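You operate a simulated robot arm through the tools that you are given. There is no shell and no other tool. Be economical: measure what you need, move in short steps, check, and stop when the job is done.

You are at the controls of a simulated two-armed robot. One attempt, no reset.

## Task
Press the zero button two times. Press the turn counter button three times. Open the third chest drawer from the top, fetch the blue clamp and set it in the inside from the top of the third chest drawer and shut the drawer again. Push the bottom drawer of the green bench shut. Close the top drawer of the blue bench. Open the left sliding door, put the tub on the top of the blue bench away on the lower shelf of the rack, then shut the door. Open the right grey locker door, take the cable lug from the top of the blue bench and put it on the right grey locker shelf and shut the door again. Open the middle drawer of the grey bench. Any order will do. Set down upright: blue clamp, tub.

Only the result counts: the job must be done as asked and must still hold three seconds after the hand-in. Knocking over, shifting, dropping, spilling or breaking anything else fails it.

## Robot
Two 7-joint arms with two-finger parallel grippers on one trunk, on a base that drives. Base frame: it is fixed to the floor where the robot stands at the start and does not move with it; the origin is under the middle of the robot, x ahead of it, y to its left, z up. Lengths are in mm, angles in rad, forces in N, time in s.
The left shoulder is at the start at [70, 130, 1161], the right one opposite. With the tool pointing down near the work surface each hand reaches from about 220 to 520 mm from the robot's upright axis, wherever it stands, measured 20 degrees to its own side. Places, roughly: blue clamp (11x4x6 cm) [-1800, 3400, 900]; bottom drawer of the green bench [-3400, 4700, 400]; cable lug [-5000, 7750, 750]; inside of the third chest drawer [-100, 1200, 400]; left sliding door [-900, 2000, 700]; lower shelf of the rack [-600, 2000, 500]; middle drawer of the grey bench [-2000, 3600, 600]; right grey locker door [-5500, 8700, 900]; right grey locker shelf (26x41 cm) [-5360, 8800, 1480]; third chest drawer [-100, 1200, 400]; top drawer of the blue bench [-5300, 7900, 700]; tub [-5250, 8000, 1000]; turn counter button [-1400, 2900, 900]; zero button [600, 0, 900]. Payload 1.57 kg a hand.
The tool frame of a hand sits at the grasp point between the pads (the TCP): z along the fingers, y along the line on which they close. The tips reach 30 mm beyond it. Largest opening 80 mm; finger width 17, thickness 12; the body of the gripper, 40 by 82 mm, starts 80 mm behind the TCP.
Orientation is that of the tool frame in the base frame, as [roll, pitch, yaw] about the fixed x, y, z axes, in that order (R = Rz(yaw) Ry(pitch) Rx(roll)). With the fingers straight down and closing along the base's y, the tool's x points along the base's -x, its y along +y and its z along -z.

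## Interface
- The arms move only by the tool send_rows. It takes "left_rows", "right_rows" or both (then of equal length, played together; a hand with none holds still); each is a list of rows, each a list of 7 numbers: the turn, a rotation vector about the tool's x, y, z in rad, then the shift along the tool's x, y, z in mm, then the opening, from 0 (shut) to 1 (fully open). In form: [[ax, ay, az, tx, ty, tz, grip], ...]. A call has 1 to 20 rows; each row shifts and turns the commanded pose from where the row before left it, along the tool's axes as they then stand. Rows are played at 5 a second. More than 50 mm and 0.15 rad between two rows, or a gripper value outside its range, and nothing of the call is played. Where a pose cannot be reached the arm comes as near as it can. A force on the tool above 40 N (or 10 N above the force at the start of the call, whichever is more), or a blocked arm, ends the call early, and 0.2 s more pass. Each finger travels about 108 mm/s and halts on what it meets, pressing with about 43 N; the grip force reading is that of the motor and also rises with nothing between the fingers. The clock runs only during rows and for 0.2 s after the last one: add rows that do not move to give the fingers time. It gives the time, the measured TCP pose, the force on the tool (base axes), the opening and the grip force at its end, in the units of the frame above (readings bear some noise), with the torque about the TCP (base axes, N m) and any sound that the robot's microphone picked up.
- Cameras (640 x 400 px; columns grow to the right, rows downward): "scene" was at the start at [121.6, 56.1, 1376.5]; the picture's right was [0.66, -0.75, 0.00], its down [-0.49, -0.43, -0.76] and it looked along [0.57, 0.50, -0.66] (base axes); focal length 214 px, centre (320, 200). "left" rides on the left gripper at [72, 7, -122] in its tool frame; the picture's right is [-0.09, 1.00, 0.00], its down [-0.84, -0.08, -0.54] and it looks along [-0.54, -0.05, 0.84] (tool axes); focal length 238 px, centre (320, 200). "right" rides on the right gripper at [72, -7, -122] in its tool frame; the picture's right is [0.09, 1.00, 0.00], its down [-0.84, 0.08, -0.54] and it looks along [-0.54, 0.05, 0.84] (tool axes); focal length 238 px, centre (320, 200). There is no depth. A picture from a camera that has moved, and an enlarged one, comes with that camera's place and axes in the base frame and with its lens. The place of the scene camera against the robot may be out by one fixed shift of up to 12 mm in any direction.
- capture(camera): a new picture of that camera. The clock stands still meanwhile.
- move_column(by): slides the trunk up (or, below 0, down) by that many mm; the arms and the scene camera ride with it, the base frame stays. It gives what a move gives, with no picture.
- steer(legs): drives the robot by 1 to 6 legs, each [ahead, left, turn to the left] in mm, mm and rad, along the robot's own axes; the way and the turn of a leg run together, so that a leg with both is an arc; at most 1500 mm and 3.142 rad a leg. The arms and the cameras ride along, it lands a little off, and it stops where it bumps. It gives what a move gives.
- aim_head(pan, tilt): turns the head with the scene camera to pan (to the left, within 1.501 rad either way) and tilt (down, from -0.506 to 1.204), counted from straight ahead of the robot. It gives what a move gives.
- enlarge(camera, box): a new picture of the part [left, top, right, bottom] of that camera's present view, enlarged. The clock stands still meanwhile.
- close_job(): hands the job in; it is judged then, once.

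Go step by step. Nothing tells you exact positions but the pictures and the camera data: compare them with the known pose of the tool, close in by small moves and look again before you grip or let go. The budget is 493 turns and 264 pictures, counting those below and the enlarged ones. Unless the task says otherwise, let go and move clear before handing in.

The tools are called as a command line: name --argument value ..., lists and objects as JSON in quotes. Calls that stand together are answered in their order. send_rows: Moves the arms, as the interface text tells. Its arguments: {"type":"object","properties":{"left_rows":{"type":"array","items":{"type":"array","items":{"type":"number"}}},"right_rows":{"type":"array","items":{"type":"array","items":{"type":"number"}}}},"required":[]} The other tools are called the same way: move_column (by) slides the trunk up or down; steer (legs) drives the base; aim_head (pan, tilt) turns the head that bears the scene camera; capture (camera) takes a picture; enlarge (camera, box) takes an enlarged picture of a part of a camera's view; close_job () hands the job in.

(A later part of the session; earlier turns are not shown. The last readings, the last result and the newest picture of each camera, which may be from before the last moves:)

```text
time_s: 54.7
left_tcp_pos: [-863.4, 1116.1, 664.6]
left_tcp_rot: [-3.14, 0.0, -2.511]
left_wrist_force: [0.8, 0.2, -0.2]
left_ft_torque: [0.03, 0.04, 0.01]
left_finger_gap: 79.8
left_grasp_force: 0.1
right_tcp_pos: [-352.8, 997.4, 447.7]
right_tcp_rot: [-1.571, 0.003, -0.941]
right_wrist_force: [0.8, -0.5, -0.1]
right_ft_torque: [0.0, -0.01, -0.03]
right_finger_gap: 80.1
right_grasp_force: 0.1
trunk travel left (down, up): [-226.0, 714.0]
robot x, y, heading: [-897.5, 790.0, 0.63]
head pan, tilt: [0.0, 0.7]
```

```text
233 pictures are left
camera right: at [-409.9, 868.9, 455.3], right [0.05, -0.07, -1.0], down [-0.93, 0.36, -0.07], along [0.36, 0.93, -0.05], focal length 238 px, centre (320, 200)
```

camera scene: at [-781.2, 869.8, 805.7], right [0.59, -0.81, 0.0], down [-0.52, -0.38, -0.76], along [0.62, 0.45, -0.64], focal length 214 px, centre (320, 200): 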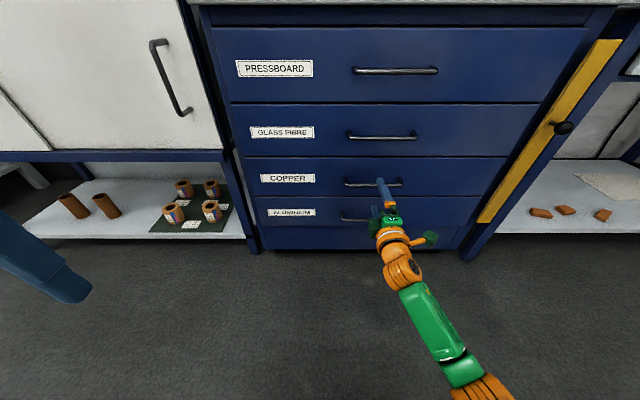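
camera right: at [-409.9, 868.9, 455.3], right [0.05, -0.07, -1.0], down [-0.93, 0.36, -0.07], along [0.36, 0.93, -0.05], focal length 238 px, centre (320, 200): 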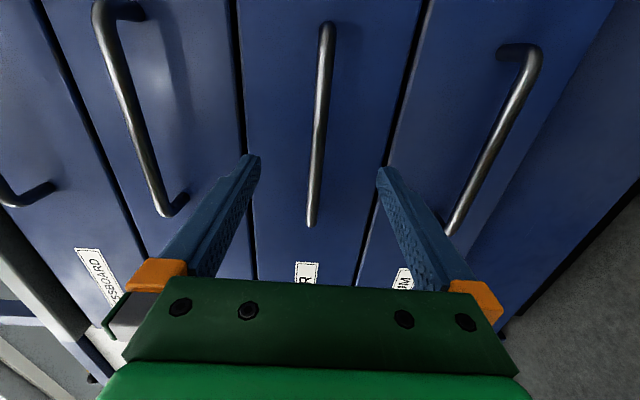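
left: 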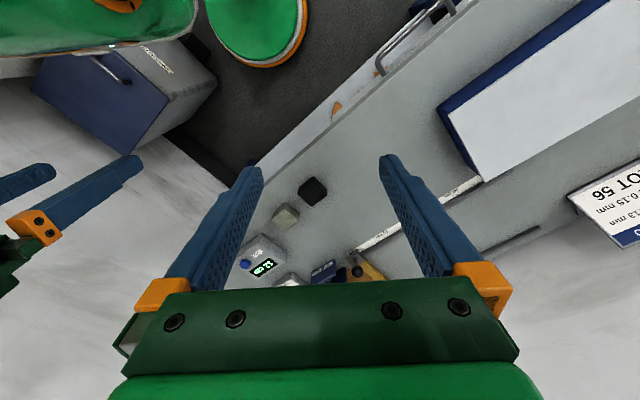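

The COPPER handle is centred between the fingers. I go forward 70 mm.

send_rows --right_rows '[[0, 0, 0, 0, 0, 35, 1], [0, 0, 0, 0, 0, 35, 1], [0, 0, 0, 0, 0, 0, 1]]'

capture --camera "right"

enlarge --camera "scene" --box '[320, 140, 460, 250]'

```text
time_s: 55.5
left_tcp_pos: [-863.9, 1115.0, 663.5]
left_tcp_rot: [3.141, -0.001, -2.511]
left_wrist_force: [-0.1, 0.9, -0.8]
left_ft_torque: [0.01, -0.01, 0.01]
left_finger_gap: 80.1
left_grasp_force: 0.0
right_tcp_pos: [-300.0, 1040.7, 450.6]
right_tcp_rot: [-1.57, 0.005, -0.941]
right_wrist_force: [-0.7, -0.4, -0.1]
right_ft_torque: [-0.04, 0.02, 0.01]
right_finger_gap: 80.1
right_grasp_force: 0.2
trunk travel left (down, up): [-226.0, 714.0]
robot x, y, heading: [-898.9, 793.3, 0.629]
head pan, tilt: [0.0, 0.7]
```

```text
232 pictures are left
camera right: at [-356.6, 910.9, 457.7], right [0.05, -0.07, -1.0], down [-0.93, 0.36, -0.07], along [0.36, 0.93, -0.05], focal length 238 px, centre (320, 200)
```

right: 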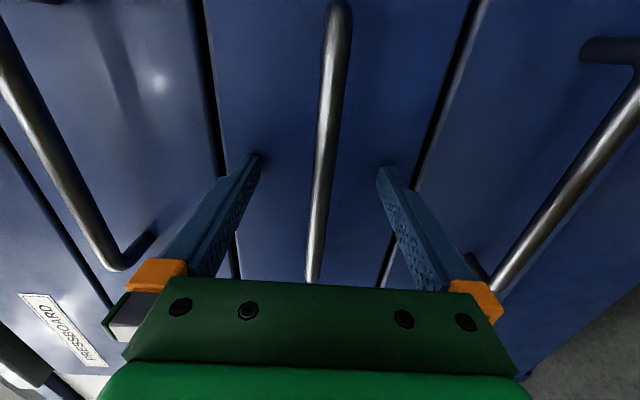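

```text
3.64 times, centred on (390, 195) of scene
camera zoom: at [-781.2, 869.8, 805.7], right [0.59, -0.81, 0.0], down [-0.52, -0.38, -0.76], along [0.62, 0.45, -0.64], focal length 780 px, centre (66, 218)
```

zoom: 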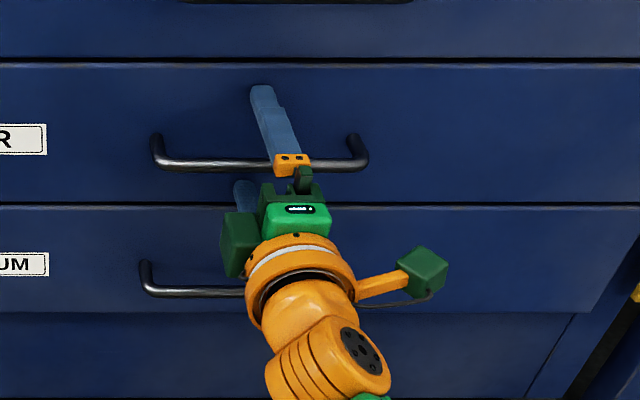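

The bar lies between the fingers. I close the gripper and read the gap.

send_rows --right_rows '[[0, 0, 0, 0, 0, 0, 0.3], [0, 0, 0, 0, 0, 0, 0], [0, 0, 0, 0, 0, 0, 0], [0, 0, 0, 0, 0, 0, 0]]'

```text
time_s: 56.5
left_tcp_pos: [-865.3, 1115.5, 664.2]
left_tcp_rot: [3.142, -0.001, -2.511]
left_wrist_force: [0.0, 0.7, 0.4]
left_ft_torque: [0.02, 0.03, 0.02]
left_finger_gap: 80.1
left_grasp_force: 0.0
right_tcp_pos: [-299.6, 1039.4, 449.6]
right_tcp_rot: [-1.574, 0.002, -0.939]
right_wrist_force: [0.0, 0.3, -0.3]
right_ft_torque: [-0.12, -0.07, 0.13]
right_finger_gap: 11.8
right_grasp_force: 28.9
trunk travel left (down, up): [-226.0, 714.0]
robot x, y, heading: [-900.3, 792.8, 0.627]
head pan, tilt: [0.0, 0.7]
```

Gripped (11.8 mm). I pull a bit with the arm first to test.

send_rows --right_rows '[[0, 0, 0, 0, 0, -15, 0], [0, 0, 0, 0, 0, -25, 0], [0, 0, 0, 0, 0, -25, 0], [0, 0, 0, 0, 0, 0, 0]]'

```text
time_s: 57.5
left_tcp_pos: [-865.2, 1115.9, 663.4]
left_tcp_rot: [3.141, 0.003, -2.511]
left_wrist_force: [0.6, 0.4, -0.6]
left_ft_torque: [-0.01, 0.01, 0.0]
left_finger_gap: 80.1
left_grasp_force: 0.1
right_tcp_pos: [-352.6, 1001.0, 449.5]
right_tcp_rot: [-1.574, 0.004, -0.942]
right_wrist_force: [0.5, -1.7, 0.1]
right_ft_torque: [-0.13, -0.09, -0.14]
right_finger_gap: 11.6
right_grasp_force: 29.2
trunk travel left (down, up): [-226.0, 714.0]
robot x, y, heading: [-897.9, 789.3, 0.632]
head pan, tilt: [0.0, 0.7]
```

The drawer follows easily. I pull the rest by driving back.

steer --legs '[[-220, 0, 0]]'

capture --camera "scene"

```text
time_s: 59.2
left_tcp_pos: [-1038.3, 990.1, 663.9]
left_tcp_rot: [-3.14, 0.0, -2.511]
left_wrist_force: [-0.3, 0.4, -0.9]
left_ft_torque: [-0.01, 0.0, -0.03]
left_finger_gap: 80.1
left_grasp_force: 0.0
right_tcp_pos: [-526.4, 875.4, 449.4]
right_tcp_rot: [-1.572, 0.004, -0.941]
right_wrist_force: [-0.4, -1.8, -0.5]
right_ft_torque: [-0.1, -0.1, -0.1]
right_finger_gap: 11.9
right_grasp_force: 29.0
trunk travel left (down, up): [-226.0, 714.0]
robot x, y, heading: [-1070.9, 661.4, 0.63]
head pan, tilt: [0.0, 0.7]
```

```text
230 pictures are left
camera scene: at [-955.0, 742.8, 805.7], right [0.59, -0.81, 0.0], down [-0.52, -0.38, -0.76], along [0.62, 0.45, -0.64], focal length 214 px, centre (320, 200)
```

scene: 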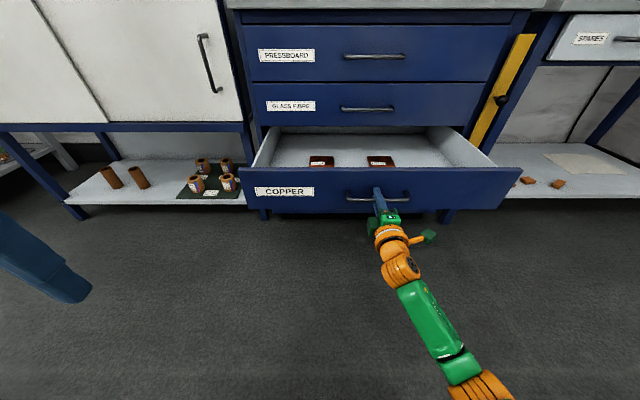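

The third drawer is open about 285 mm and has free space in front. I release and back off.

send_rows --right_rows '[[0, 0, 0, 0, 0, 0, 1], [0, 0, 0, 0, 0, 0, 1], [0, 0, 0, 0, 0, 0, 1], [0, 0, 0, 0, 0, -40, 1], [0, 0, 0, 0, 0, -40, 1]]'

steer --legs '[[-80, 0, 0]]'

aim_head --pan 1.5 --tilt 0.3

capture --camera "scene"

```text
time_s: 60.4
left_tcp_pos: [-1038.4, 988.5, 664.1]
left_tcp_rot: [-3.141, 0.001, -2.512]
left_wrist_force: [0.1, -1.1, -0.3]
left_ft_torque: [-0.02, 0.01, -0.03]
left_finger_gap: 80.1
left_grasp_force: 0.1
right_tcp_pos: [-593.6, 826.1, 454.3]
right_tcp_rot: [-1.572, 0.001, -0.943]
right_wrist_force: [0.2, 0.0, 0.0]
right_ft_torque: [0.02, -0.02, 0.02]
right_finger_gap: 80.1
right_grasp_force: 0.1
trunk travel left (down, up): [-226.0, 714.0]
robot x, y, heading: [-1070.7, 661.7, 0.63]
head pan, tilt: [0.0, 0.7]
```

```text
time_s: 61.5
left_tcp_pos: [-1103.2, 941.6, 663.8]
left_tcp_rot: [-3.14, 0.002, -2.511]
left_wrist_force: [0.1, 0.3, -0.1]
left_ft_torque: [0.01, 0.05, 0.02]
left_finger_gap: 79.9
left_grasp_force: 0.1
right_tcp_pos: [-657.8, 778.8, 453.7]
right_tcp_rot: [-1.571, 0.003, -0.941]
right_wrist_force: [0.4, 0.4, 0.3]
right_ft_torque: [-0.03, 0.0, -0.01]
right_finger_gap: 80.0
right_grasp_force: 0.0
trunk travel left (down, up): [-226.0, 714.0]
robot x, y, heading: [-1138.3, 618.3, 0.63]
head pan, tilt: [0.0, 0.7]
```

```text
time_s: 63.0
left_tcp_pos: [-1103.1, 942.5, 663.9]
left_tcp_rot: [-3.14, 0.0, -2.51]
left_wrist_force: [-0.2, -0.2, 0.5]
left_ft_torque: [-0.01, 0.01, 0.03]
left_finger_gap: 80.1
left_grasp_force: 0.0
right_tcp_pos: [-656.9, 779.2, 453.1]
right_tcp_rot: [-1.572, 0.003, -0.939]
right_wrist_force: [0.2, 0.3, 0.6]
right_ft_torque: [0.01, 0.04, 0.0]
right_finger_gap: 80.1
right_grasp_force: 0.1
trunk travel left (down, up): [-226.0, 714.0]
robot x, y, heading: [-1136.7, 616.2, 0.63]
head pan, tilt: [1.499, 0.3]
```

```text
229 pictures are left
camera scene: at [-1137.9, 724.9, 841.8], right [0.85, 0.53, 0.0], down [0.16, -0.25, -0.96], along [-0.51, 0.81, -0.3], focal length 214 px, centre (320, 200)
```

scene: 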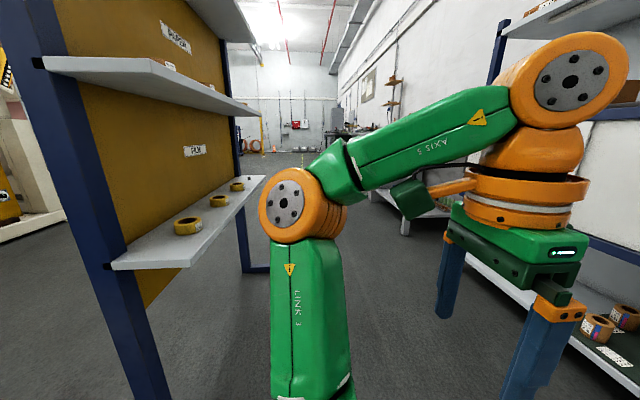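

The tape rack is near on the left, so I'll pass close to the wall side. First I raise the trunk and turn the right hand back down.

move_column --by 400

send_rows --right_rows '[[0, 0, 0.148, 0, 0, 0, 1], [0, 0, 0.148, 0, 0, 0, 1], [0, 0, 0.148, 0, 0, 0, 1], [0, 0, 0.148, 0, 0, 0, 1], [0, 0, 0.148, 0, 0, 0, 1], [0, 0, 0.148, 0, 0, 0, 1], [0, 0, 0.148, 0, 0, 0, 1], [0, 0, 0.148, 0, 0, 0, 1], [0, 0, 0.148, 0, 0, 0, 1], [0, 0, 0.148, 0, 0, 0, 1], [0, 0, 0.09, 0, 0, 0, 1]]'

send_rows --right_rows '[[0, 0.1428, 0, 0, 0, -10, 1], [0, 0.1428, 0, 0, 0, -10, 1], [0, 0.1428, 0, 0, 0, 0, 1], [0, 0.1428, 0, 0, 0, 0, 1], [0, 0.1428, 0, 0, 0, 0, 1], [0, 0.1428, 0, 0, 0, 0, 1], [0, 0.1428, 0, 0, 0, 0, 1], [0, 0.1428, 0, 0, 0, 0, 1], [0, 0.1428, 0, 0, 0, 0, 1], [0, 0.1428, 0, 0, 0, 0, 1], [0, 0.1428, 0, 0, 0, 0, 1], [0, 0, 0, 30, 0, 0, 1], [0, 0, 0, 40, 0, -10, 1], [0, 0, 0, 40, 0, -40, 1], [0, 0, 0, 40, 0, -40, 1], [0, 0, 0, 0, 0, -40, 1]]'

capture --camera "scene"

```text
time_s: 66.9
left_tcp_pos: [-1103.4, 941.4, 1064.9]
left_tcp_rot: [-3.142, 0.0, -2.513]
left_wrist_force: [-0.4, -0.4, 0.5]
left_ft_torque: [-0.01, -0.05, 0.01]
left_finger_gap: 80.0
left_grasp_force: 0.1
right_tcp_pos: [-658.0, 778.8, 853.4]
right_tcp_rot: [-1.571, 0.003, -0.941]
right_wrist_force: [0.3, 0.5, -0.1]
right_ft_torque: [0.02, 0.01, 0.01]
right_finger_gap: 80.1
right_grasp_force: 0.0
trunk travel left (down, up): [-626.0, 314.0]
robot x, y, heading: [-1138.7, 615.7, 0.627]
head pan, tilt: [1.499, 0.3]
```

```text
time_s: 69.3
left_tcp_pos: [-1102.5, 943.4, 1064.4]
left_tcp_rot: [3.141, 0.0, -2.512]
left_wrist_force: [0.6, -0.4, -0.4]
left_ft_torque: [-0.02, 0.0, 0.03]
left_finger_gap: 80.2
left_grasp_force: 0.1
right_tcp_pos: [-657.9, 778.1, 853.3]
right_tcp_rot: [1.637, 1.567, 2.267]
right_wrist_force: [0.4, 1.0, -0.3]
right_ft_torque: [-0.01, 0.05, -0.02]
right_finger_gap: 80.2
right_grasp_force: 0.1
trunk travel left (down, up): [-626.0, 314.0]
robot x, y, heading: [-1135.8, 620.5, 0.632]
head pan, tilt: [1.499, 0.3]
```

```text
refused: row 14 steps farther than a row can; nothing moved
```

```text
228 pictures are left
camera scene: at [-1138.0, 725.0, 1241.8], right [0.85, 0.53, 0.0], down [0.16, -0.25, -0.96], along [-0.51, 0.81, -0.3], focal length 214 px, centre (320, 200)
```

scene: 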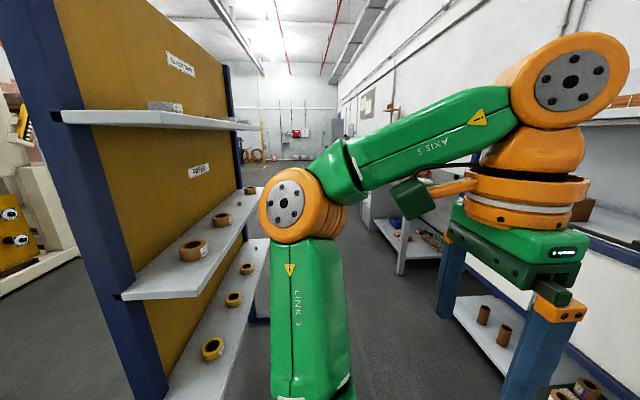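

One row was too long; I send it again with shorter steps.

send_rows --right_rows '[[0, 0.1428, 0, 0, 0, -10, 1], [0, 0.1428, 0, 0, 0, -10, 1], [0, 0.1428, 0, 0, 0, 0, 1], [0, 0.1428, 0, 0, 0, 0, 1], [0, 0.1428, 0, 0, 0, 0, 1], [0, 0.1428, 0, 0, 0, 0, 1], [0, 0.1428, 0, 0, 0, 0, 1], [0, 0.1428, 0, 0, 0, 0, 1], [0, 0.1428, 0, 0, 0, 0, 1], [0, 0.1428, 0, 0, 0, 0, 1], [0, 0.1428, 0, 0, 0, 0, 1], [0, 0, 0, 30, 0, 0, 1], [0, 0, 0, 30, 0, -30, 1], [0, 0, 0, 30, 0, -35, 1], [0, 0, 0, 30, 0, -35, 1], [0, 0, 0, 20, 0, -40, 1]]'

move_column --by 172

steer --legs '[[0, 500, 0], [350, 300, 0]]'

aim_head --pan 0.3 --tilt 0.6

capture --camera "scene"

```text
time_s: 72.7
left_tcp_pos: [-1103.9, 942.3, 1063.6]
left_tcp_rot: [-3.141, 0.003, -2.512]
left_wrist_force: [0.1, 0.5, 0.4]
left_ft_torque: [-0.01, 0.0, 0.01]
left_finger_gap: 80.0
left_grasp_force: 0.0
right_tcp_pos: [-699.8, 732.0, 973.7]
right_tcp_rot: [3.141, 0.004, -2.513]
right_wrist_force: [-0.9, -0.2, 0.5]
right_ft_torque: [-0.01, -0.04, 0.0]
right_finger_gap: 80.1
right_grasp_force: 0.1
right hand out of reach, approached as far as the arm can: row 7, 8, 12, 13, 14, 15
trunk travel left (down, up): [-626.0, 314.0]
robot x, y, heading: [-1138.4, 617.1, 0.631]
head pan, tilt: [1.499, 0.3]
```

```text
time_s: 74.6
left_tcp_pos: [-1102.8, 943.6, 1236.0]
left_tcp_rot: [3.141, 0.001, -2.51]
left_wrist_force: [-0.7, -0.2, 0.1]
left_ft_torque: [-0.02, 0.03, 0.0]
left_finger_gap: 79.9
left_grasp_force: 0.0
right_tcp_pos: [-697.8, 733.2, 1144.3]
right_tcp_rot: [3.14, 0.0, -2.513]
right_wrist_force: [0.8, -0.3, 0.0]
right_ft_torque: [0.01, 0.02, 0.02]
right_finger_gap: 79.9
right_grasp_force: 0.1
trunk travel left (down, up): [-798.0, 142.0]
robot x, y, heading: [-1138.3, 616.7, 0.628]
head pan, tilt: [1.499, 0.3]
```

```text
time_s: 77.2
left_tcp_pos: [-1370.2, 1259.0, 1236.5]
left_tcp_rot: [3.138, 0.003, -2.295]
left_wrist_force: [-0.6, -0.5, -0.3]
left_ft_torque: [0.03, 0.05, 0.01]
left_finger_gap: 80.0
left_grasp_force: 0.0
right_tcp_pos: [-930.0, 1139.7, 1144.2]
right_tcp_rot: [3.138, -0.001, -2.297]
right_wrist_force: [0.5, 0.0, 0.1]
right_ft_torque: [0.05, -0.01, 0.01]
right_finger_gap: 80.1
right_grasp_force: 0.1
trunk travel left (down, up): [-798.0, 142.0]
robot x, y, heading: [-1333.7, 932.1, 0.843]
head pan, tilt: [1.499, 0.3]
stopped in leg 1: the robot was blocked; the commanded pose is now the measured one
```

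```text
time_s: 78.6
left_tcp_pos: [-1371.6, 1260.1, 1235.5]
left_tcp_rot: [-3.14, 0.002, -2.295]
left_wrist_force: [-0.7, 0.4, -1.1]
left_ft_torque: [-0.02, 0.05, -0.02]
left_finger_gap: 79.8
left_grasp_force: 0.0
right_tcp_pos: [-931.9, 1141.6, 1146.2]
right_tcp_rot: [3.141, 0.001, -2.298]
right_wrist_force: [-0.1, 0.9, -0.6]
right_ft_torque: [-0.01, 0.01, 0.01]
right_finger_gap: 80.0
right_grasp_force: 0.0
trunk travel left (down, up): [-798.0, 142.0]
robot x, y, heading: [-1333.7, 932.8, 0.841]
head pan, tilt: [0.3, 0.6]
```

```text
227 pictures are left
camera scene: at [-1257.5, 1052.1, 1386.3], right [0.91, -0.41, 0.0], down [-0.23, -0.52, -0.83], along [0.34, 0.75, -0.56], focal length 214 px, centre (320, 200)
```

scene: 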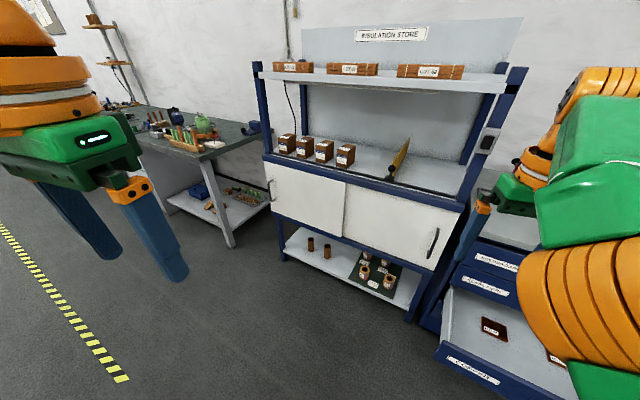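

I was blocked by something on the left, probably the tape rack; I look at it.

aim_head --pan 1.5 --tilt 0.5

capture --camera "scene"

```text
time_s: 80.0
left_tcp_pos: [-1371.1, 1260.0, 1236.4]
left_tcp_rot: [-3.14, 0.002, -2.295]
left_wrist_force: [0.3, 0.3, 0.2]
left_ft_torque: [-0.02, 0.01, -0.01]
left_finger_gap: 80.1
left_grasp_force: 0.1
right_tcp_pos: [-932.2, 1141.1, 1144.7]
right_tcp_rot: [3.139, 0.0, -2.299]
right_wrist_force: [-0.4, 0.3, 0.3]
right_ft_torque: [-0.02, -0.01, -0.01]
right_finger_gap: 80.1
right_grasp_force: 0.0
trunk travel left (down, up): [-798.0, 142.0]
robot x, y, heading: [-1332.8, 933.7, 0.847]
head pan, tilt: [1.499, 0.499]
```

```text
226 pictures are left
camera scene: at [-1357.3, 1036.5, 1395.4], right [0.72, 0.7, 0.0], down [0.33, -0.34, -0.88], along [-0.61, 0.63, -0.48], focal length 214 px, centre (320, 200)
```

scene: 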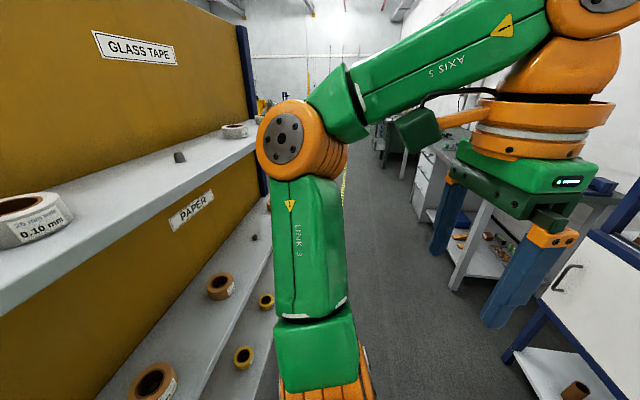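

The left elbow is right at the shelf of the tape rack; nothing looks fallen. I move away toward the wall side and square up.

steer --legs '[[150, -40, 0], [180, 0, 0], [0, 0, -0.217]]'

capture --camera "scene"

```text
time_s: 83.3
left_tcp_pos: [-1046.5, 1479.3, 1235.6]
left_tcp_rot: [-3.14, 0.002, -2.524]
left_wrist_force: [-0.8, -0.3, 0.0]
left_ft_torque: [-0.02, 0.0, 0.0]
left_finger_gap: 80.0
left_grasp_force: 0.0
right_tcp_pos: [-646.6, 1264.7, 1143.9]
right_tcp_rot: [3.14, 0.0, -2.529]
right_wrist_force: [-0.3, -0.3, 0.0]
right_ft_torque: [0.01, 0.01, -0.01]
right_finger_gap: 80.1
right_grasp_force: 0.2
trunk travel left (down, up): [-798.0, 142.0]
robot x, y, heading: [-1082.4, 1150.6, 0.621]
head pan, tilt: [1.499, 0.499]
```

```text
225 pictures are left
camera scene: at [-1084.4, 1261.1, 1395.3], right [0.85, 0.52, 0.0], down [0.25, -0.41, -0.88], along [-0.46, 0.75, -0.48], focal length 214 px, centre (320, 200)
```

scene: 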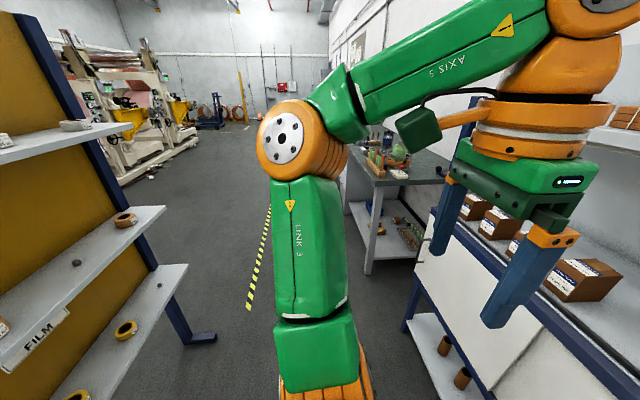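

I check the shelf for anything knocked.

enlarge --camera "scene" --box '[0, 90, 230, 400]'

```text
1.29 times, centred on (115, 245) of scene
camera zoom: at [-1084.4, 1261.1, 1395.3], right [0.85, 0.52, 0.0], down [0.25, -0.41, -0.88], along [-0.46, 0.75, -0.48], focal length 277 px, centre (584, 142)
```

zoom: 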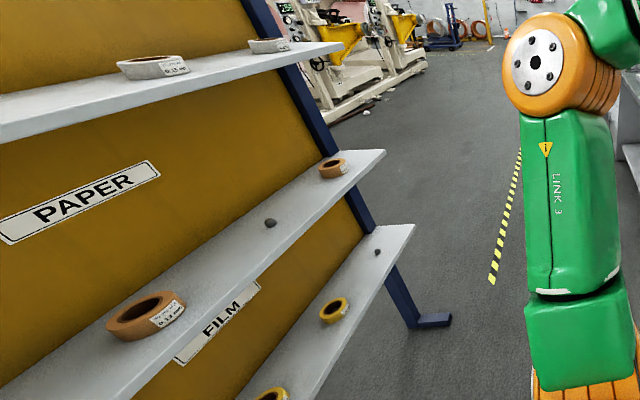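

Nothing knocked over. Now I go on to the rack's left sliding door: slide left and view it.

steer --legs '[[0, 450, 0]]'

aim_head --pan 0.3 --tilt 0.7

capture --camera "scene"

```text
time_s: 86.0
left_tcp_pos: [-1296.9, 1830.1, 1236.2]
left_tcp_rot: [3.141, 0.003, -2.522]
left_wrist_force: [0.1, -0.8, -0.2]
left_ft_torque: [0.02, 0.04, 0.01]
left_finger_gap: 80.1
left_grasp_force: 0.0
right_tcp_pos: [-896.3, 1615.6, 1145.6]
right_tcp_rot: [3.138, 0.0, -2.526]
right_wrist_force: [0.8, 0.0, -0.3]
right_ft_torque: [0.02, -0.03, 0.0]
right_finger_gap: 79.9
right_grasp_force: 0.1
trunk travel left (down, up): [-798.0, 142.0]
robot x, y, heading: [-1336.1, 1504.5, 0.616]
head pan, tilt: [1.499, 0.499]
```

```text
time_s: 87.3
left_tcp_pos: [-1298.0, 1831.9, 1235.7]
left_tcp_rot: [-3.138, 0.001, -2.522]
left_wrist_force: [0.5, 0.0, 1.2]
left_ft_torque: [0.02, 0.0, -0.03]
left_finger_gap: 79.9
left_grasp_force: 0.0
right_tcp_pos: [-896.7, 1617.4, 1145.3]
right_tcp_rot: [3.141, 0.0, -2.528]
right_wrist_force: [-0.3, -0.6, -0.5]
right_ft_torque: [-0.04, -0.05, -0.01]
right_finger_gap: 80.2
right_grasp_force: 0.1
trunk travel left (down, up): [-798.0, 142.0]
robot x, y, heading: [-1332.8, 1506.7, 0.618]
head pan, tilt: [0.3, 0.7]
```

```text
223 pictures are left
camera scene: at [-1235.8, 1602.8, 1377.7], right [0.79, -0.61, 0.0], down [-0.39, -0.51, -0.76], along [0.46, 0.61, -0.64], focal length 214 px, centre (320, 200)
```

scene: 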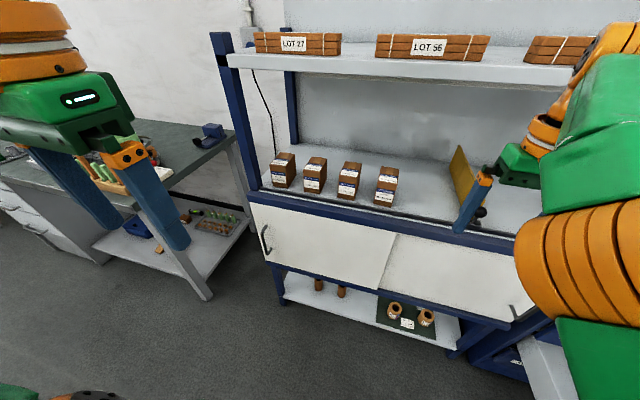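

The left door's handle is at its left end, near (-1069, 2202, 690). I slide 170 mm more left and point the left hand forward.

steer --legs '[[0, 170, 0.01]]'

send_rows --left_rows '[[0, 0, 0, -36, 0, 33, 1], [0, 0, 0, -36, 0, 33, 1], [0, 0, 0, -36, 0, 33, 1], [0, 0, 0, -36, 0, 33, 1], [0, 0, 0, -36, 0, 33, 1], [0, 0, 0, -36, 0, 33, 1], [0, -0.1428, 0, 0, 0, 0, 1], [0, -0.1428, 0, 0, 0, 0, 1], [0, -0.1428, 0, 0, 0, 0, 1], [0, -0.1428, 0, 0, 0, 0, 1], [0, -0.1428, 0, 0, 0, 0, 1], [0, -0.1428, 0, 0, 0, 0, 1], [0, -0.1428, 0, 0, 0, 0, 1], [0, -0.1428, 0, 0, 0, 0, 1], [0, -0.1428, 0, 0, 0, 0, 1], [0, -0.1428, 0, 0, 0, 0, 1], [0, -0.1428, 0, 0, 0, 0, 1]]'

move_column --by -330

capture --camera "scene"

capture --camera "left"

```text
time_s: 88.8
left_tcp_pos: [-1397.4, 1969.5, 1237.3]
left_tcp_rot: [3.139, 0.003, -2.519]
left_wrist_force: [1.0, -0.2, -0.4]
left_ft_torque: [0.01, 0.05, 0.0]
left_finger_gap: 79.9
left_grasp_force: 0.0
right_tcp_pos: [-995.2, 1756.8, 1144.5]
right_tcp_rot: [3.137, -0.001, -2.522]
right_wrist_force: [-0.5, -0.3, -0.1]
right_ft_torque: [-0.02, 0.01, 0.01]
right_finger_gap: 79.9
right_grasp_force: 0.0
trunk travel left (down, up): [-798.0, 142.0]
robot x, y, heading: [-1434.1, 1646.9, 0.624]
head pan, tilt: [0.3, 0.7]
```

```text
time_s: 92.4
left_tcp_pos: [-1238.8, 2116.9, 1057.6]
left_tcp_rot: [2.794, 1.458, -2.838]
left_wrist_force: [1.1, -1.7, -3.6]
left_ft_torque: [0.09, -0.23, 0.09]
left_finger_gap: 79.9
left_grasp_force: 0.0
left hand out of reach, approached as far as the arm can: row 15, 16
right_tcp_pos: [-997.1, 1759.2, 1145.0]
right_tcp_rot: [3.139, -0.002, -2.52]
right_wrist_force: [-0.2, -0.8, 0.3]
right_ft_torque: [-0.06, -0.03, 0.02]
right_finger_gap: 80.0
right_grasp_force: 0.1
trunk travel left (down, up): [-798.0, 142.0]
robot x, y, heading: [-1437.4, 1645.1, 0.624]
head pan, tilt: [0.3, 0.7]
```

```text
time_s: 95.7
left_tcp_pos: [-1238.8, 2112.6, 723.8]
left_tcp_rot: [3.033, 1.464, -2.594]
left_wrist_force: [-1.1, -0.4, -0.7]
left_ft_torque: [0.0, -0.02, 0.0]
left_finger_gap: 80.1
left_grasp_force: 0.1
right_tcp_pos: [-998.6, 1760.5, 814.2]
right_tcp_rot: [3.14, 0.0, -2.521]
right_wrist_force: [0.6, 0.7, -0.7]
right_ft_torque: [0.01, -0.01, -0.03]
right_finger_gap: 80.1
right_grasp_force: 0.1
trunk travel left (down, up): [-468.0, 472.0]
robot x, y, heading: [-1438.0, 1650.0, 0.62]
head pan, tilt: [0.3, 0.7]
```

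```text
222 pictures are left
camera scene: at [-1336.7, 1743.5, 1047.7], right [0.8, -0.6, 0.0], down [-0.39, -0.51, -0.76], along [0.46, 0.61, -0.64], focal length 214 px, centre (320, 200)
```

scene: 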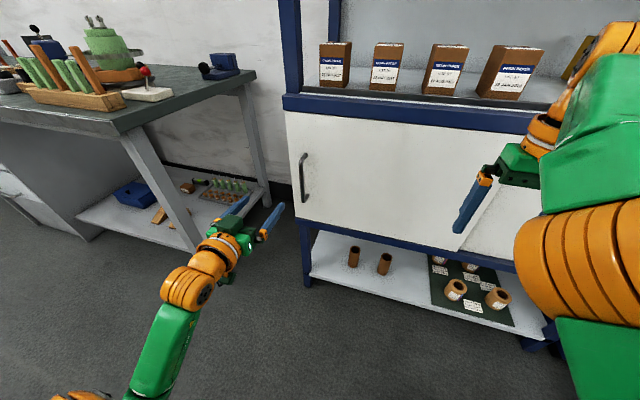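

```text
221 pictures are left
camera left: at [-1345.6, 2041.3, 666.9], right [-0.6, 0.79, 0.1], down [-0.3, -0.34, 0.89], along [0.74, 0.5, 0.45], focal length 238 px, centre (320, 200)
```

left: 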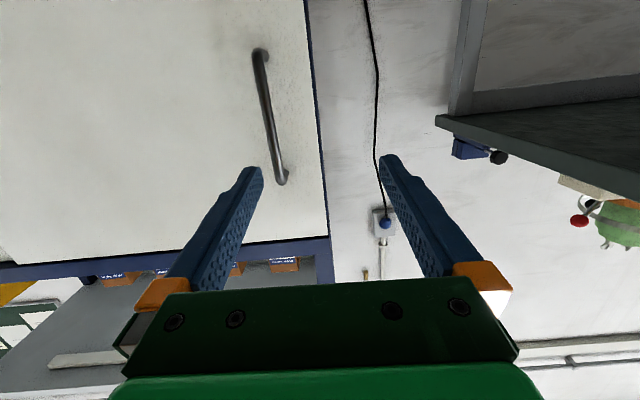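

The handle: vertical bar at tangent 2389, n≈392, z 638–776. I shift 50 mm right and approach 90 mm.

send_rows --left_rows '[[0, 0, 0, 0, -25, 20, 1], [0, 0, 0, 0, -25, 35, 1], [0, 0, 0, 0, 0, 35, 1], [0, 0, 0, 0, 0, 0, 1]]'

capture --camera "left"

```text
time_s: 96.7
left_tcp_pos: [-1217.8, 2117.2, 724.2]
left_tcp_rot: [3.06, 1.46, -2.577]
left_wrist_force: [-0.7, -0.8, 0.2]
left_ft_torque: [0.01, 0.01, 0.01]
left_finger_gap: 80.2
left_grasp_force: 0.1
left hand out of reach, approached as far as the arm can: row 1, 2, 3
right_tcp_pos: [-997.7, 1760.4, 814.3]
right_tcp_rot: [3.14, 0.0, -2.52]
right_wrist_force: [0.0, 1.0, -0.7]
right_ft_torque: [0.03, -0.02, -0.02]
right_finger_gap: 80.3
right_grasp_force: 0.0
trunk travel left (down, up): [-468.0, 472.0]
robot x, y, heading: [-1434.2, 1646.2, 0.621]
head pan, tilt: [0.3, 0.7]
```

```text
220 pictures are left
camera left: at [-1325.7, 2044.7, 666.5], right [-0.59, 0.8, 0.1], down [-0.31, -0.34, 0.89], along [0.75, 0.5, 0.44], focal length 238 px, centre (320, 200)
```

left: 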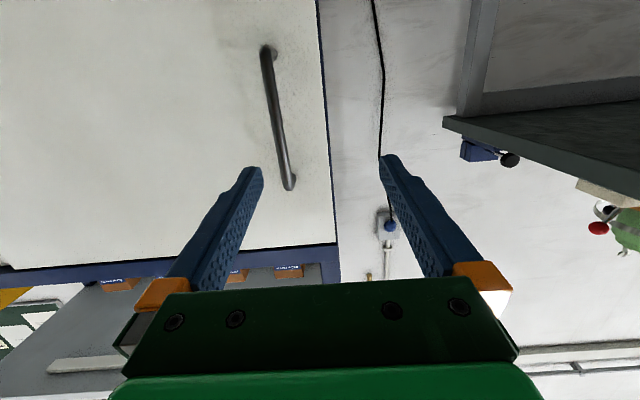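

The arm is at a limit at this height relative to the shoulder. I raise the trunk and lower the hand relative to it.

move_column --by 150

send_rows --left_rows '[[0, 0, 0, 40, 0, 0, 1], [0, 0, 0, 40, 0, 0, 1], [0, 0, 0, 40, 0, 0, 1], [0, 0, 0, 40, 0, 0, 1], [0, 0, 0, 0, 0, 0, 1]]'

capture --camera "left"

```text
time_s: 98.4
left_tcp_pos: [-1217.3, 2116.9, 873.5]
left_tcp_rot: [3.059, 1.46, -2.576]
left_wrist_force: [-0.4, -0.8, 0.0]
left_ft_torque: [0.0, 0.04, 0.01]
left_finger_gap: 79.8
left_grasp_force: 0.1
right_tcp_pos: [-998.3, 1760.1, 966.0]
right_tcp_rot: [3.139, 0.001, -2.52]
right_wrist_force: [-0.9, -1.0, 0.4]
right_ft_torque: [0.0, 0.03, -0.05]
right_finger_gap: 80.3
right_grasp_force: 0.0
trunk travel left (down, up): [-618.0, 322.0]
robot x, y, heading: [-1435.2, 1648.4, 0.626]
head pan, tilt: [0.3, 0.7]
```

```text
time_s: 99.6
left_tcp_pos: [-1252.9, 2129.2, 719.3]
left_tcp_rot: [3.097, 1.461, -2.545]
left_wrist_force: [-0.1, 0.5, 0.3]
left_ft_torque: [0.02, 0.0, -0.03]
left_finger_gap: 80.2
left_grasp_force: 0.0
left hand out of reach, approached as far as the arm can: row 1, 2, 3, 4
right_tcp_pos: [-997.1, 1760.4, 965.5]
right_tcp_rot: [3.141, 0.0, -2.52]
right_wrist_force: [0.8, 1.1, -0.3]
right_ft_torque: [-0.03, -0.03, -0.02]
right_finger_gap: 80.2
right_grasp_force: 0.1
trunk travel left (down, up): [-618.0, 322.0]
robot x, y, heading: [-1437.7, 1645.9, 0.621]
head pan, tilt: [0.3, 0.7]
```

```text
219 pictures are left
camera left: at [-1361.1, 2058.4, 662.6], right [-0.59, 0.8, 0.1], down [-0.31, -0.33, 0.89], along [0.75, 0.49, 0.44], focal length 238 px, centre (320, 200)
```

left: 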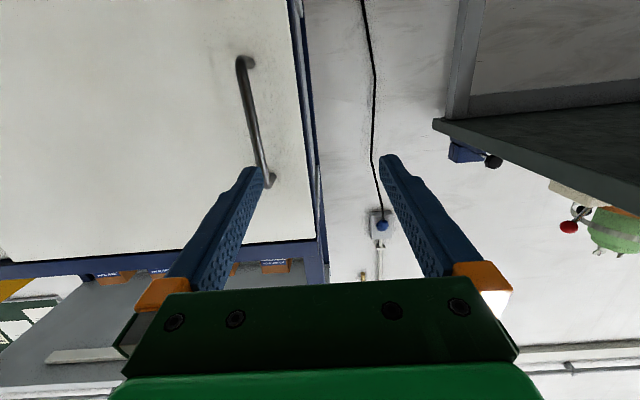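

The wrist can't go fully horizontal in this posture; a vertical bar can also be gripped with the hand sloping down. I tilt it back by 0.4 rad.

send_rows --left_rows '[[0, 0.13, 0, 0, 0, 0, 1], [0, 0.13, 0, 0, 0, 0, 1], [0, 0.13, 0, 0, 0, 0, 1], [0, 0, 0, 0, 0, 0, 1]]'

capture --camera "left"

```text
time_s: 100.6
left_tcp_pos: [-1251.6, 2131.6, 722.1]
left_tcp_rot: [3.124, 1.07, -2.511]
left_wrist_force: [-1.0, 0.5, -0.9]
left_ft_torque: [-0.02, 0.01, 0.01]
left_finger_gap: 80.0
left_grasp_force: 0.1
right_tcp_pos: [-996.7, 1759.8, 964.5]
right_tcp_rot: [3.139, 0.0, -2.52]
right_wrist_force: [-0.3, 0.4, 0.5]
right_ft_torque: [0.01, -0.02, -0.02]
right_finger_gap: 80.2
right_grasp_force: 0.1
trunk travel left (down, up): [-618.0, 322.0]
robot x, y, heading: [-1436.7, 1647.7, 0.621]
head pan, tilt: [0.3, 0.7]
```

```text
218 pictures are left
camera left: at [-1369.8, 2050.3, 718.3], right [-0.56, 0.82, 0.09], down [-0.01, -0.11, 0.99], along [0.83, 0.56, 0.07], focal length 238 px, centre (320, 200)
```

left: 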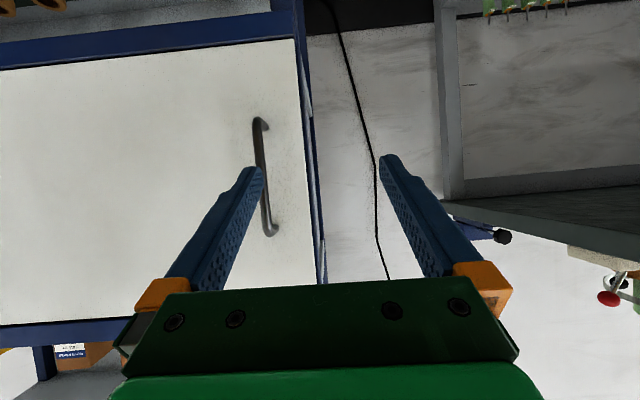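

Good. Shift right 72 mm and approach 90 mm.

send_rows --left_rows '[[0, 0, 0, 0, -36, 0, 1], [0, 0, 0, 0, -36, 0, 1], [0, 0, 0, -21.6, 0, 39.5, 1], [0, 0, 0, -21.6, 0, 39.5, 1], [0, 0, 0, 0, 0, 0, 1]]'

capture --camera "left"

capture --camera "scene"

```text
time_s: 101.8
left_tcp_pos: [-1165.4, 2164.5, 721.8]
left_tcp_rot: [3.129, 1.071, -2.512]
left_wrist_force: [-0.1, 0.9, 0.4]
left_ft_torque: [-0.02, -0.02, 0.03]
left_finger_gap: 79.7
left_grasp_force: 0.0
left hand out of reach, approached as far as the arm can: row 1, 2
right_tcp_pos: [-997.3, 1759.9, 966.2]
right_tcp_rot: [3.14, 0.0, -2.52]
right_wrist_force: [0.6, -0.1, 0.3]
right_ft_torque: [-0.04, 0.01, 0.01]
right_finger_gap: 79.9
right_grasp_force: 0.0
trunk travel left (down, up): [-618.0, 322.0]
robot x, y, heading: [-1435.4, 1648.6, 0.622]
head pan, tilt: [0.3, 0.7]
```

```text
217 pictures are left
camera left: at [-1282.6, 2084.3, 717.9], right [-0.56, 0.82, 0.09], down [-0.01, -0.11, 0.99], along [0.83, 0.56, 0.07], focal length 238 px, centre (320, 200)
```

left: 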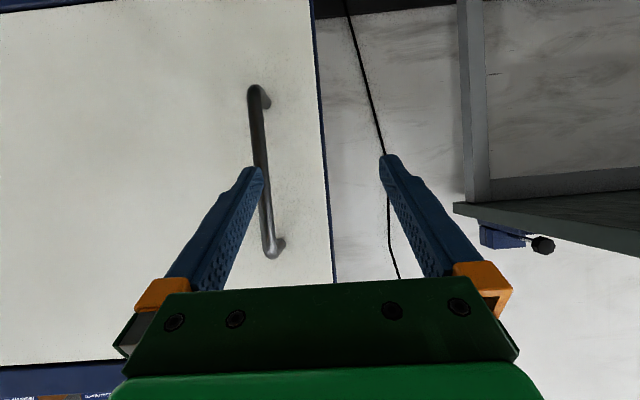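

```text
216 pictures are left
camera scene: at [-1337.3, 1743.3, 1197.8], right [0.8, -0.6, 0.0], down [-0.39, -0.51, -0.77], along [0.46, 0.61, -0.64], focal length 214 px, centre (320, 200)
```

scene: 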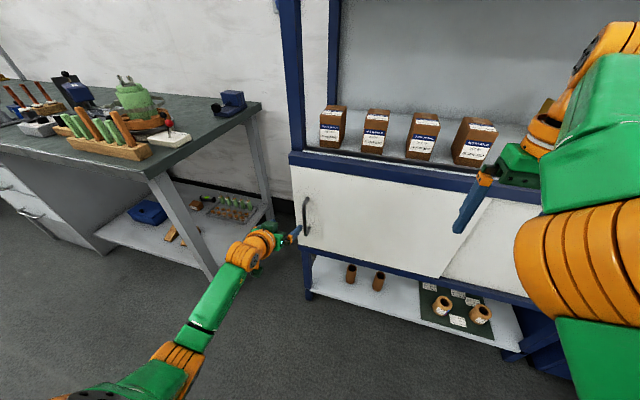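

Handle needs 50 mm to the right; I shift the base, then go forward 62 mm.

steer --legs '[[0, -50, 0]]'

send_rows --left_rows '[[0, 0, 0, -15, 0, 27, 1], [0, 0, 0, -12, 0, 22, 1], [0, 0, 0, 0, 0, 0, 1]]'

capture --camera "left"

```text
time_s: 102.8
left_tcp_pos: [-1137.7, 2125.3, 721.5]
left_tcp_rot: [3.13, 1.067, -2.506]
left_wrist_force: [0.3, 0.3, -0.3]
left_ft_torque: [0.03, 0.0, 0.0]
left_finger_gap: 80.1
left_grasp_force: 0.1
right_tcp_pos: [-969.0, 1722.7, 964.9]
right_tcp_rot: [-3.141, -0.001, -2.518]
right_wrist_force: [0.8, 0.4, 0.7]
right_ft_torque: [0.0, 0.01, 0.01]
right_finger_gap: 80.0
right_grasp_force: 0.1
trunk travel left (down, up): [-618.0, 322.0]
robot x, y, heading: [-1403.8, 1606.7, 0.627]
head pan, tilt: [0.3, 0.7]
```

```text
time_s: 103.5
left_tcp_pos: [-1094.2, 2159.5, 719.8]
left_tcp_rot: [3.126, 1.067, -2.507]
left_wrist_force: [0.3, -0.4, 0.0]
left_ft_torque: [-0.01, 0.02, -0.01]
left_finger_gap: 80.0
left_grasp_force: 0.0
right_tcp_pos: [-969.5, 1721.2, 965.2]
right_tcp_rot: [3.14, 0.0, -2.519]
right_wrist_force: [0.3, -0.5, -0.3]
right_ft_torque: [-0.01, 0.0, 0.02]
right_finger_gap: 79.8
right_grasp_force: 0.0
trunk travel left (down, up): [-618.0, 322.0]
robot x, y, heading: [-1408.4, 1607.6, 0.623]
head pan, tilt: [0.3, 0.7]
```

```text
215 pictures are left
camera left: at [-1210.7, 2079.6, 716.0], right [-0.56, 0.82, 0.09], down [-0.01, -0.11, 0.99], along [0.83, 0.56, 0.07], focal length 238 px, centre (320, 200)
```

left: 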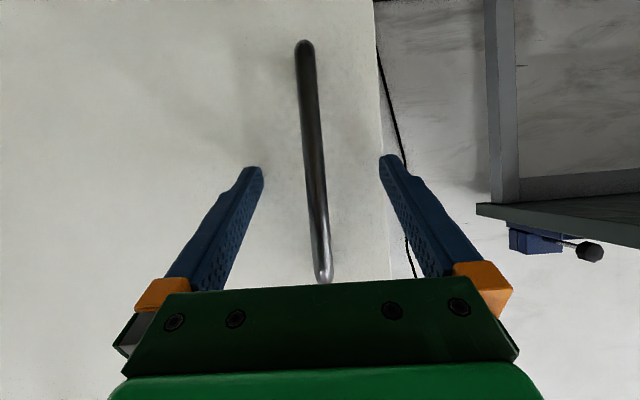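

The bar is between the fingers. I close.

send_rows --left_rows '[[0, 0, 0, 0, 0, 0, 0.3], [0, 0, 0, 0, 0, 0, 0], [0, 0, 0, 0, 0, 0, 0], [0, 0, 0, 0, 0, 0, 0]]'

```text
time_s: 104.5
left_tcp_pos: [-1091.8, 2158.3, 719.8]
left_tcp_rot: [3.126, 1.068, -2.511]
left_wrist_force: [3.0, -6.7, -4.0]
left_ft_torque: [0.04, -0.61, 0.02]
left_finger_gap: 12.0
left_grasp_force: 28.7
right_tcp_pos: [-968.2, 1719.8, 965.0]
right_tcp_rot: [3.141, -0.002, -2.521]
right_wrist_force: [0.5, -0.5, 0.0]
right_ft_torque: [-0.03, 0.04, 0.0]
right_finger_gap: 80.1
right_grasp_force: 0.0
trunk travel left (down, up): [-618.0, 322.0]
robot x, y, heading: [-1408.8, 1609.4, 0.625]
head pan, tilt: [0.3, 0.7]
```

Gripped. I slide the door right by driving right.

steer --legs '[[0, -120, 0]]'

```text
time_s: 105.8
left_tcp_pos: [-1023.0, 2064.6, 720.1]
left_tcp_rot: [3.128, 1.068, -2.507]
left_wrist_force: [1.5, 2.2, 0.5]
left_ft_torque: [0.09, -0.73, -0.01]
left_finger_gap: 11.8
left_grasp_force: 29.3
right_tcp_pos: [-899.4, 1625.8, 965.1]
right_tcp_rot: [3.14, -0.002, -2.519]
right_wrist_force: [-0.4, -0.1, -0.3]
right_ft_torque: [-0.02, 0.01, 0.0]
right_finger_gap: 79.7
right_grasp_force: 0.2
trunk travel left (down, up): [-618.0, 322.0]
robot x, y, heading: [-1340.1, 1510.4, 0.626]
head pan, tilt: [0.3, 0.7]
```

steer --legs '[[0, -250, 0]]'

aim_head --pan 0.6 --tilt 0.7

capture --camera "scene"

```text
time_s: 107.6
left_tcp_pos: [-876.0, 1860.3, 719.5]
left_tcp_rot: [3.127, 1.068, -2.507]
left_wrist_force: [8.9, 7.5, 4.8]
left_ft_torque: [-0.21, -0.38, -0.08]
left_finger_gap: 11.8
left_grasp_force: 29.3
right_tcp_pos: [-750.8, 1422.6, 964.2]
right_tcp_rot: [3.139, -0.004, -2.517]
right_wrist_force: [0.2, -0.1, -0.1]
right_ft_torque: [-0.01, -0.03, -0.01]
right_finger_gap: 80.2
right_grasp_force: 0.0
trunk travel left (down, up): [-618.0, 322.0]
robot x, y, heading: [-1187.7, 1306.3, 0.624]
head pan, tilt: [0.3, 0.7]
```

```text
time_s: 108.4
left_tcp_pos: [-873.9, 1859.1, 718.8]
left_tcp_rot: [3.131, 1.07, -2.507]
left_wrist_force: [4.5, 3.1, -1.6]
left_ft_torque: [-0.1, -0.25, 0.01]
left_finger_gap: 11.7
left_grasp_force: 28.8
right_tcp_pos: [-750.2, 1422.6, 963.7]
right_tcp_rot: [3.141, -0.003, -2.518]
right_wrist_force: [-0.4, 0.0, -0.3]
right_ft_torque: [-0.02, 0.03, 0.0]
right_finger_gap: 79.9
right_grasp_force: 0.1
trunk travel left (down, up): [-618.0, 322.0]
robot x, y, heading: [-1193.6, 1307.5, 0.632]
head pan, tilt: [0.6, 0.7]
```

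```text
214 pictures are left
camera scene: at [-1111.7, 1416.9, 1197.4], right [0.94, -0.34, 0.0], down [-0.22, -0.61, -0.76], along [0.26, 0.72, -0.65], focal length 214 px, centre (320, 200)
```

scene: 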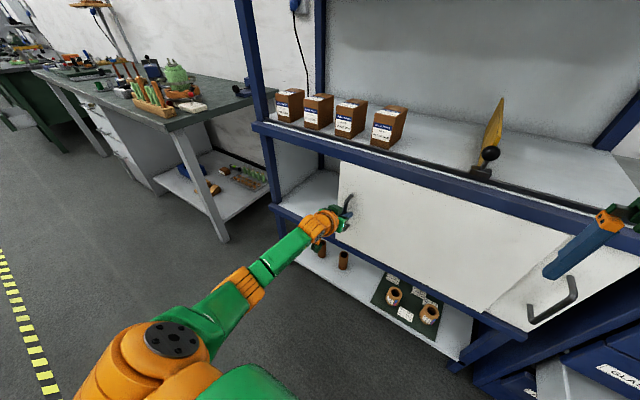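

The opening is about 370 mm wide, enough. I let go and back off, then return the left hand to its carrying pose.

send_rows --left_rows '[[0, 0, 0, 0, 0, 0, 1], [0, 0, 0, 0, 0, 0, 1], [0, 0, 0, 0, 0, 0, 1], [0, 0, 0, 19, 0, -35, 1], [0, 0, 0, 19, 0, -35, 1], [0, 0, 0, 19, 0, -35, 1], [0, 0.14, 0, 0, 0, -20, 1], [0, 0.14, 0, 0, 0, -30, 1], [0, 0.14, 0, 0, 0, -30, 1], [0, 0.14, 0, 0, 0, -30, 1], [0, 0.14, 0, 0, 0, -30, 1], [0, 0.14, 0, 0, 0, -30, 1], [0, 0.14, 0, 0, 0, -30, 1], [0, 0.088, 0, 0, 0, -30, 1], [0, 0, 0, 0, 0, 0, 1]]'

capture --camera "scene"

```text
time_s: 111.6
left_tcp_pos: [-1065.1, 1716.6, 904.8]
left_tcp_rot: [3.136, 0.003, -2.493]
left_wrist_force: [-0.1, 0.8, 0.5]
left_ft_torque: [0.03, 0.01, 0.0]
left_finger_gap: 80.0
left_grasp_force: 0.0
right_tcp_pos: [-751.5, 1422.3, 964.9]
right_tcp_rot: [3.139, -0.002, -2.518]
right_wrist_force: [-0.1, 0.0, 0.0]
right_ft_torque: [0.01, 0.0, -0.03]
right_finger_gap: 79.9
right_grasp_force: 0.2
trunk travel left (down, up): [-618.0, 322.0]
robot x, y, heading: [-1195.6, 1310.4, 0.628]
head pan, tilt: [0.6, 0.7]
```

```text
213 pictures are left
camera scene: at [-1113.6, 1415.9, 1197.7], right [0.94, -0.34, 0.0], down [-0.22, -0.61, -0.76], along [0.26, 0.72, -0.64], focal length 214 px, centre (320, 200)
```

scene: 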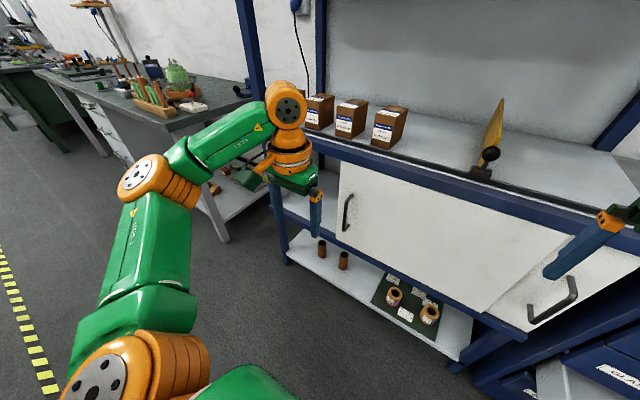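

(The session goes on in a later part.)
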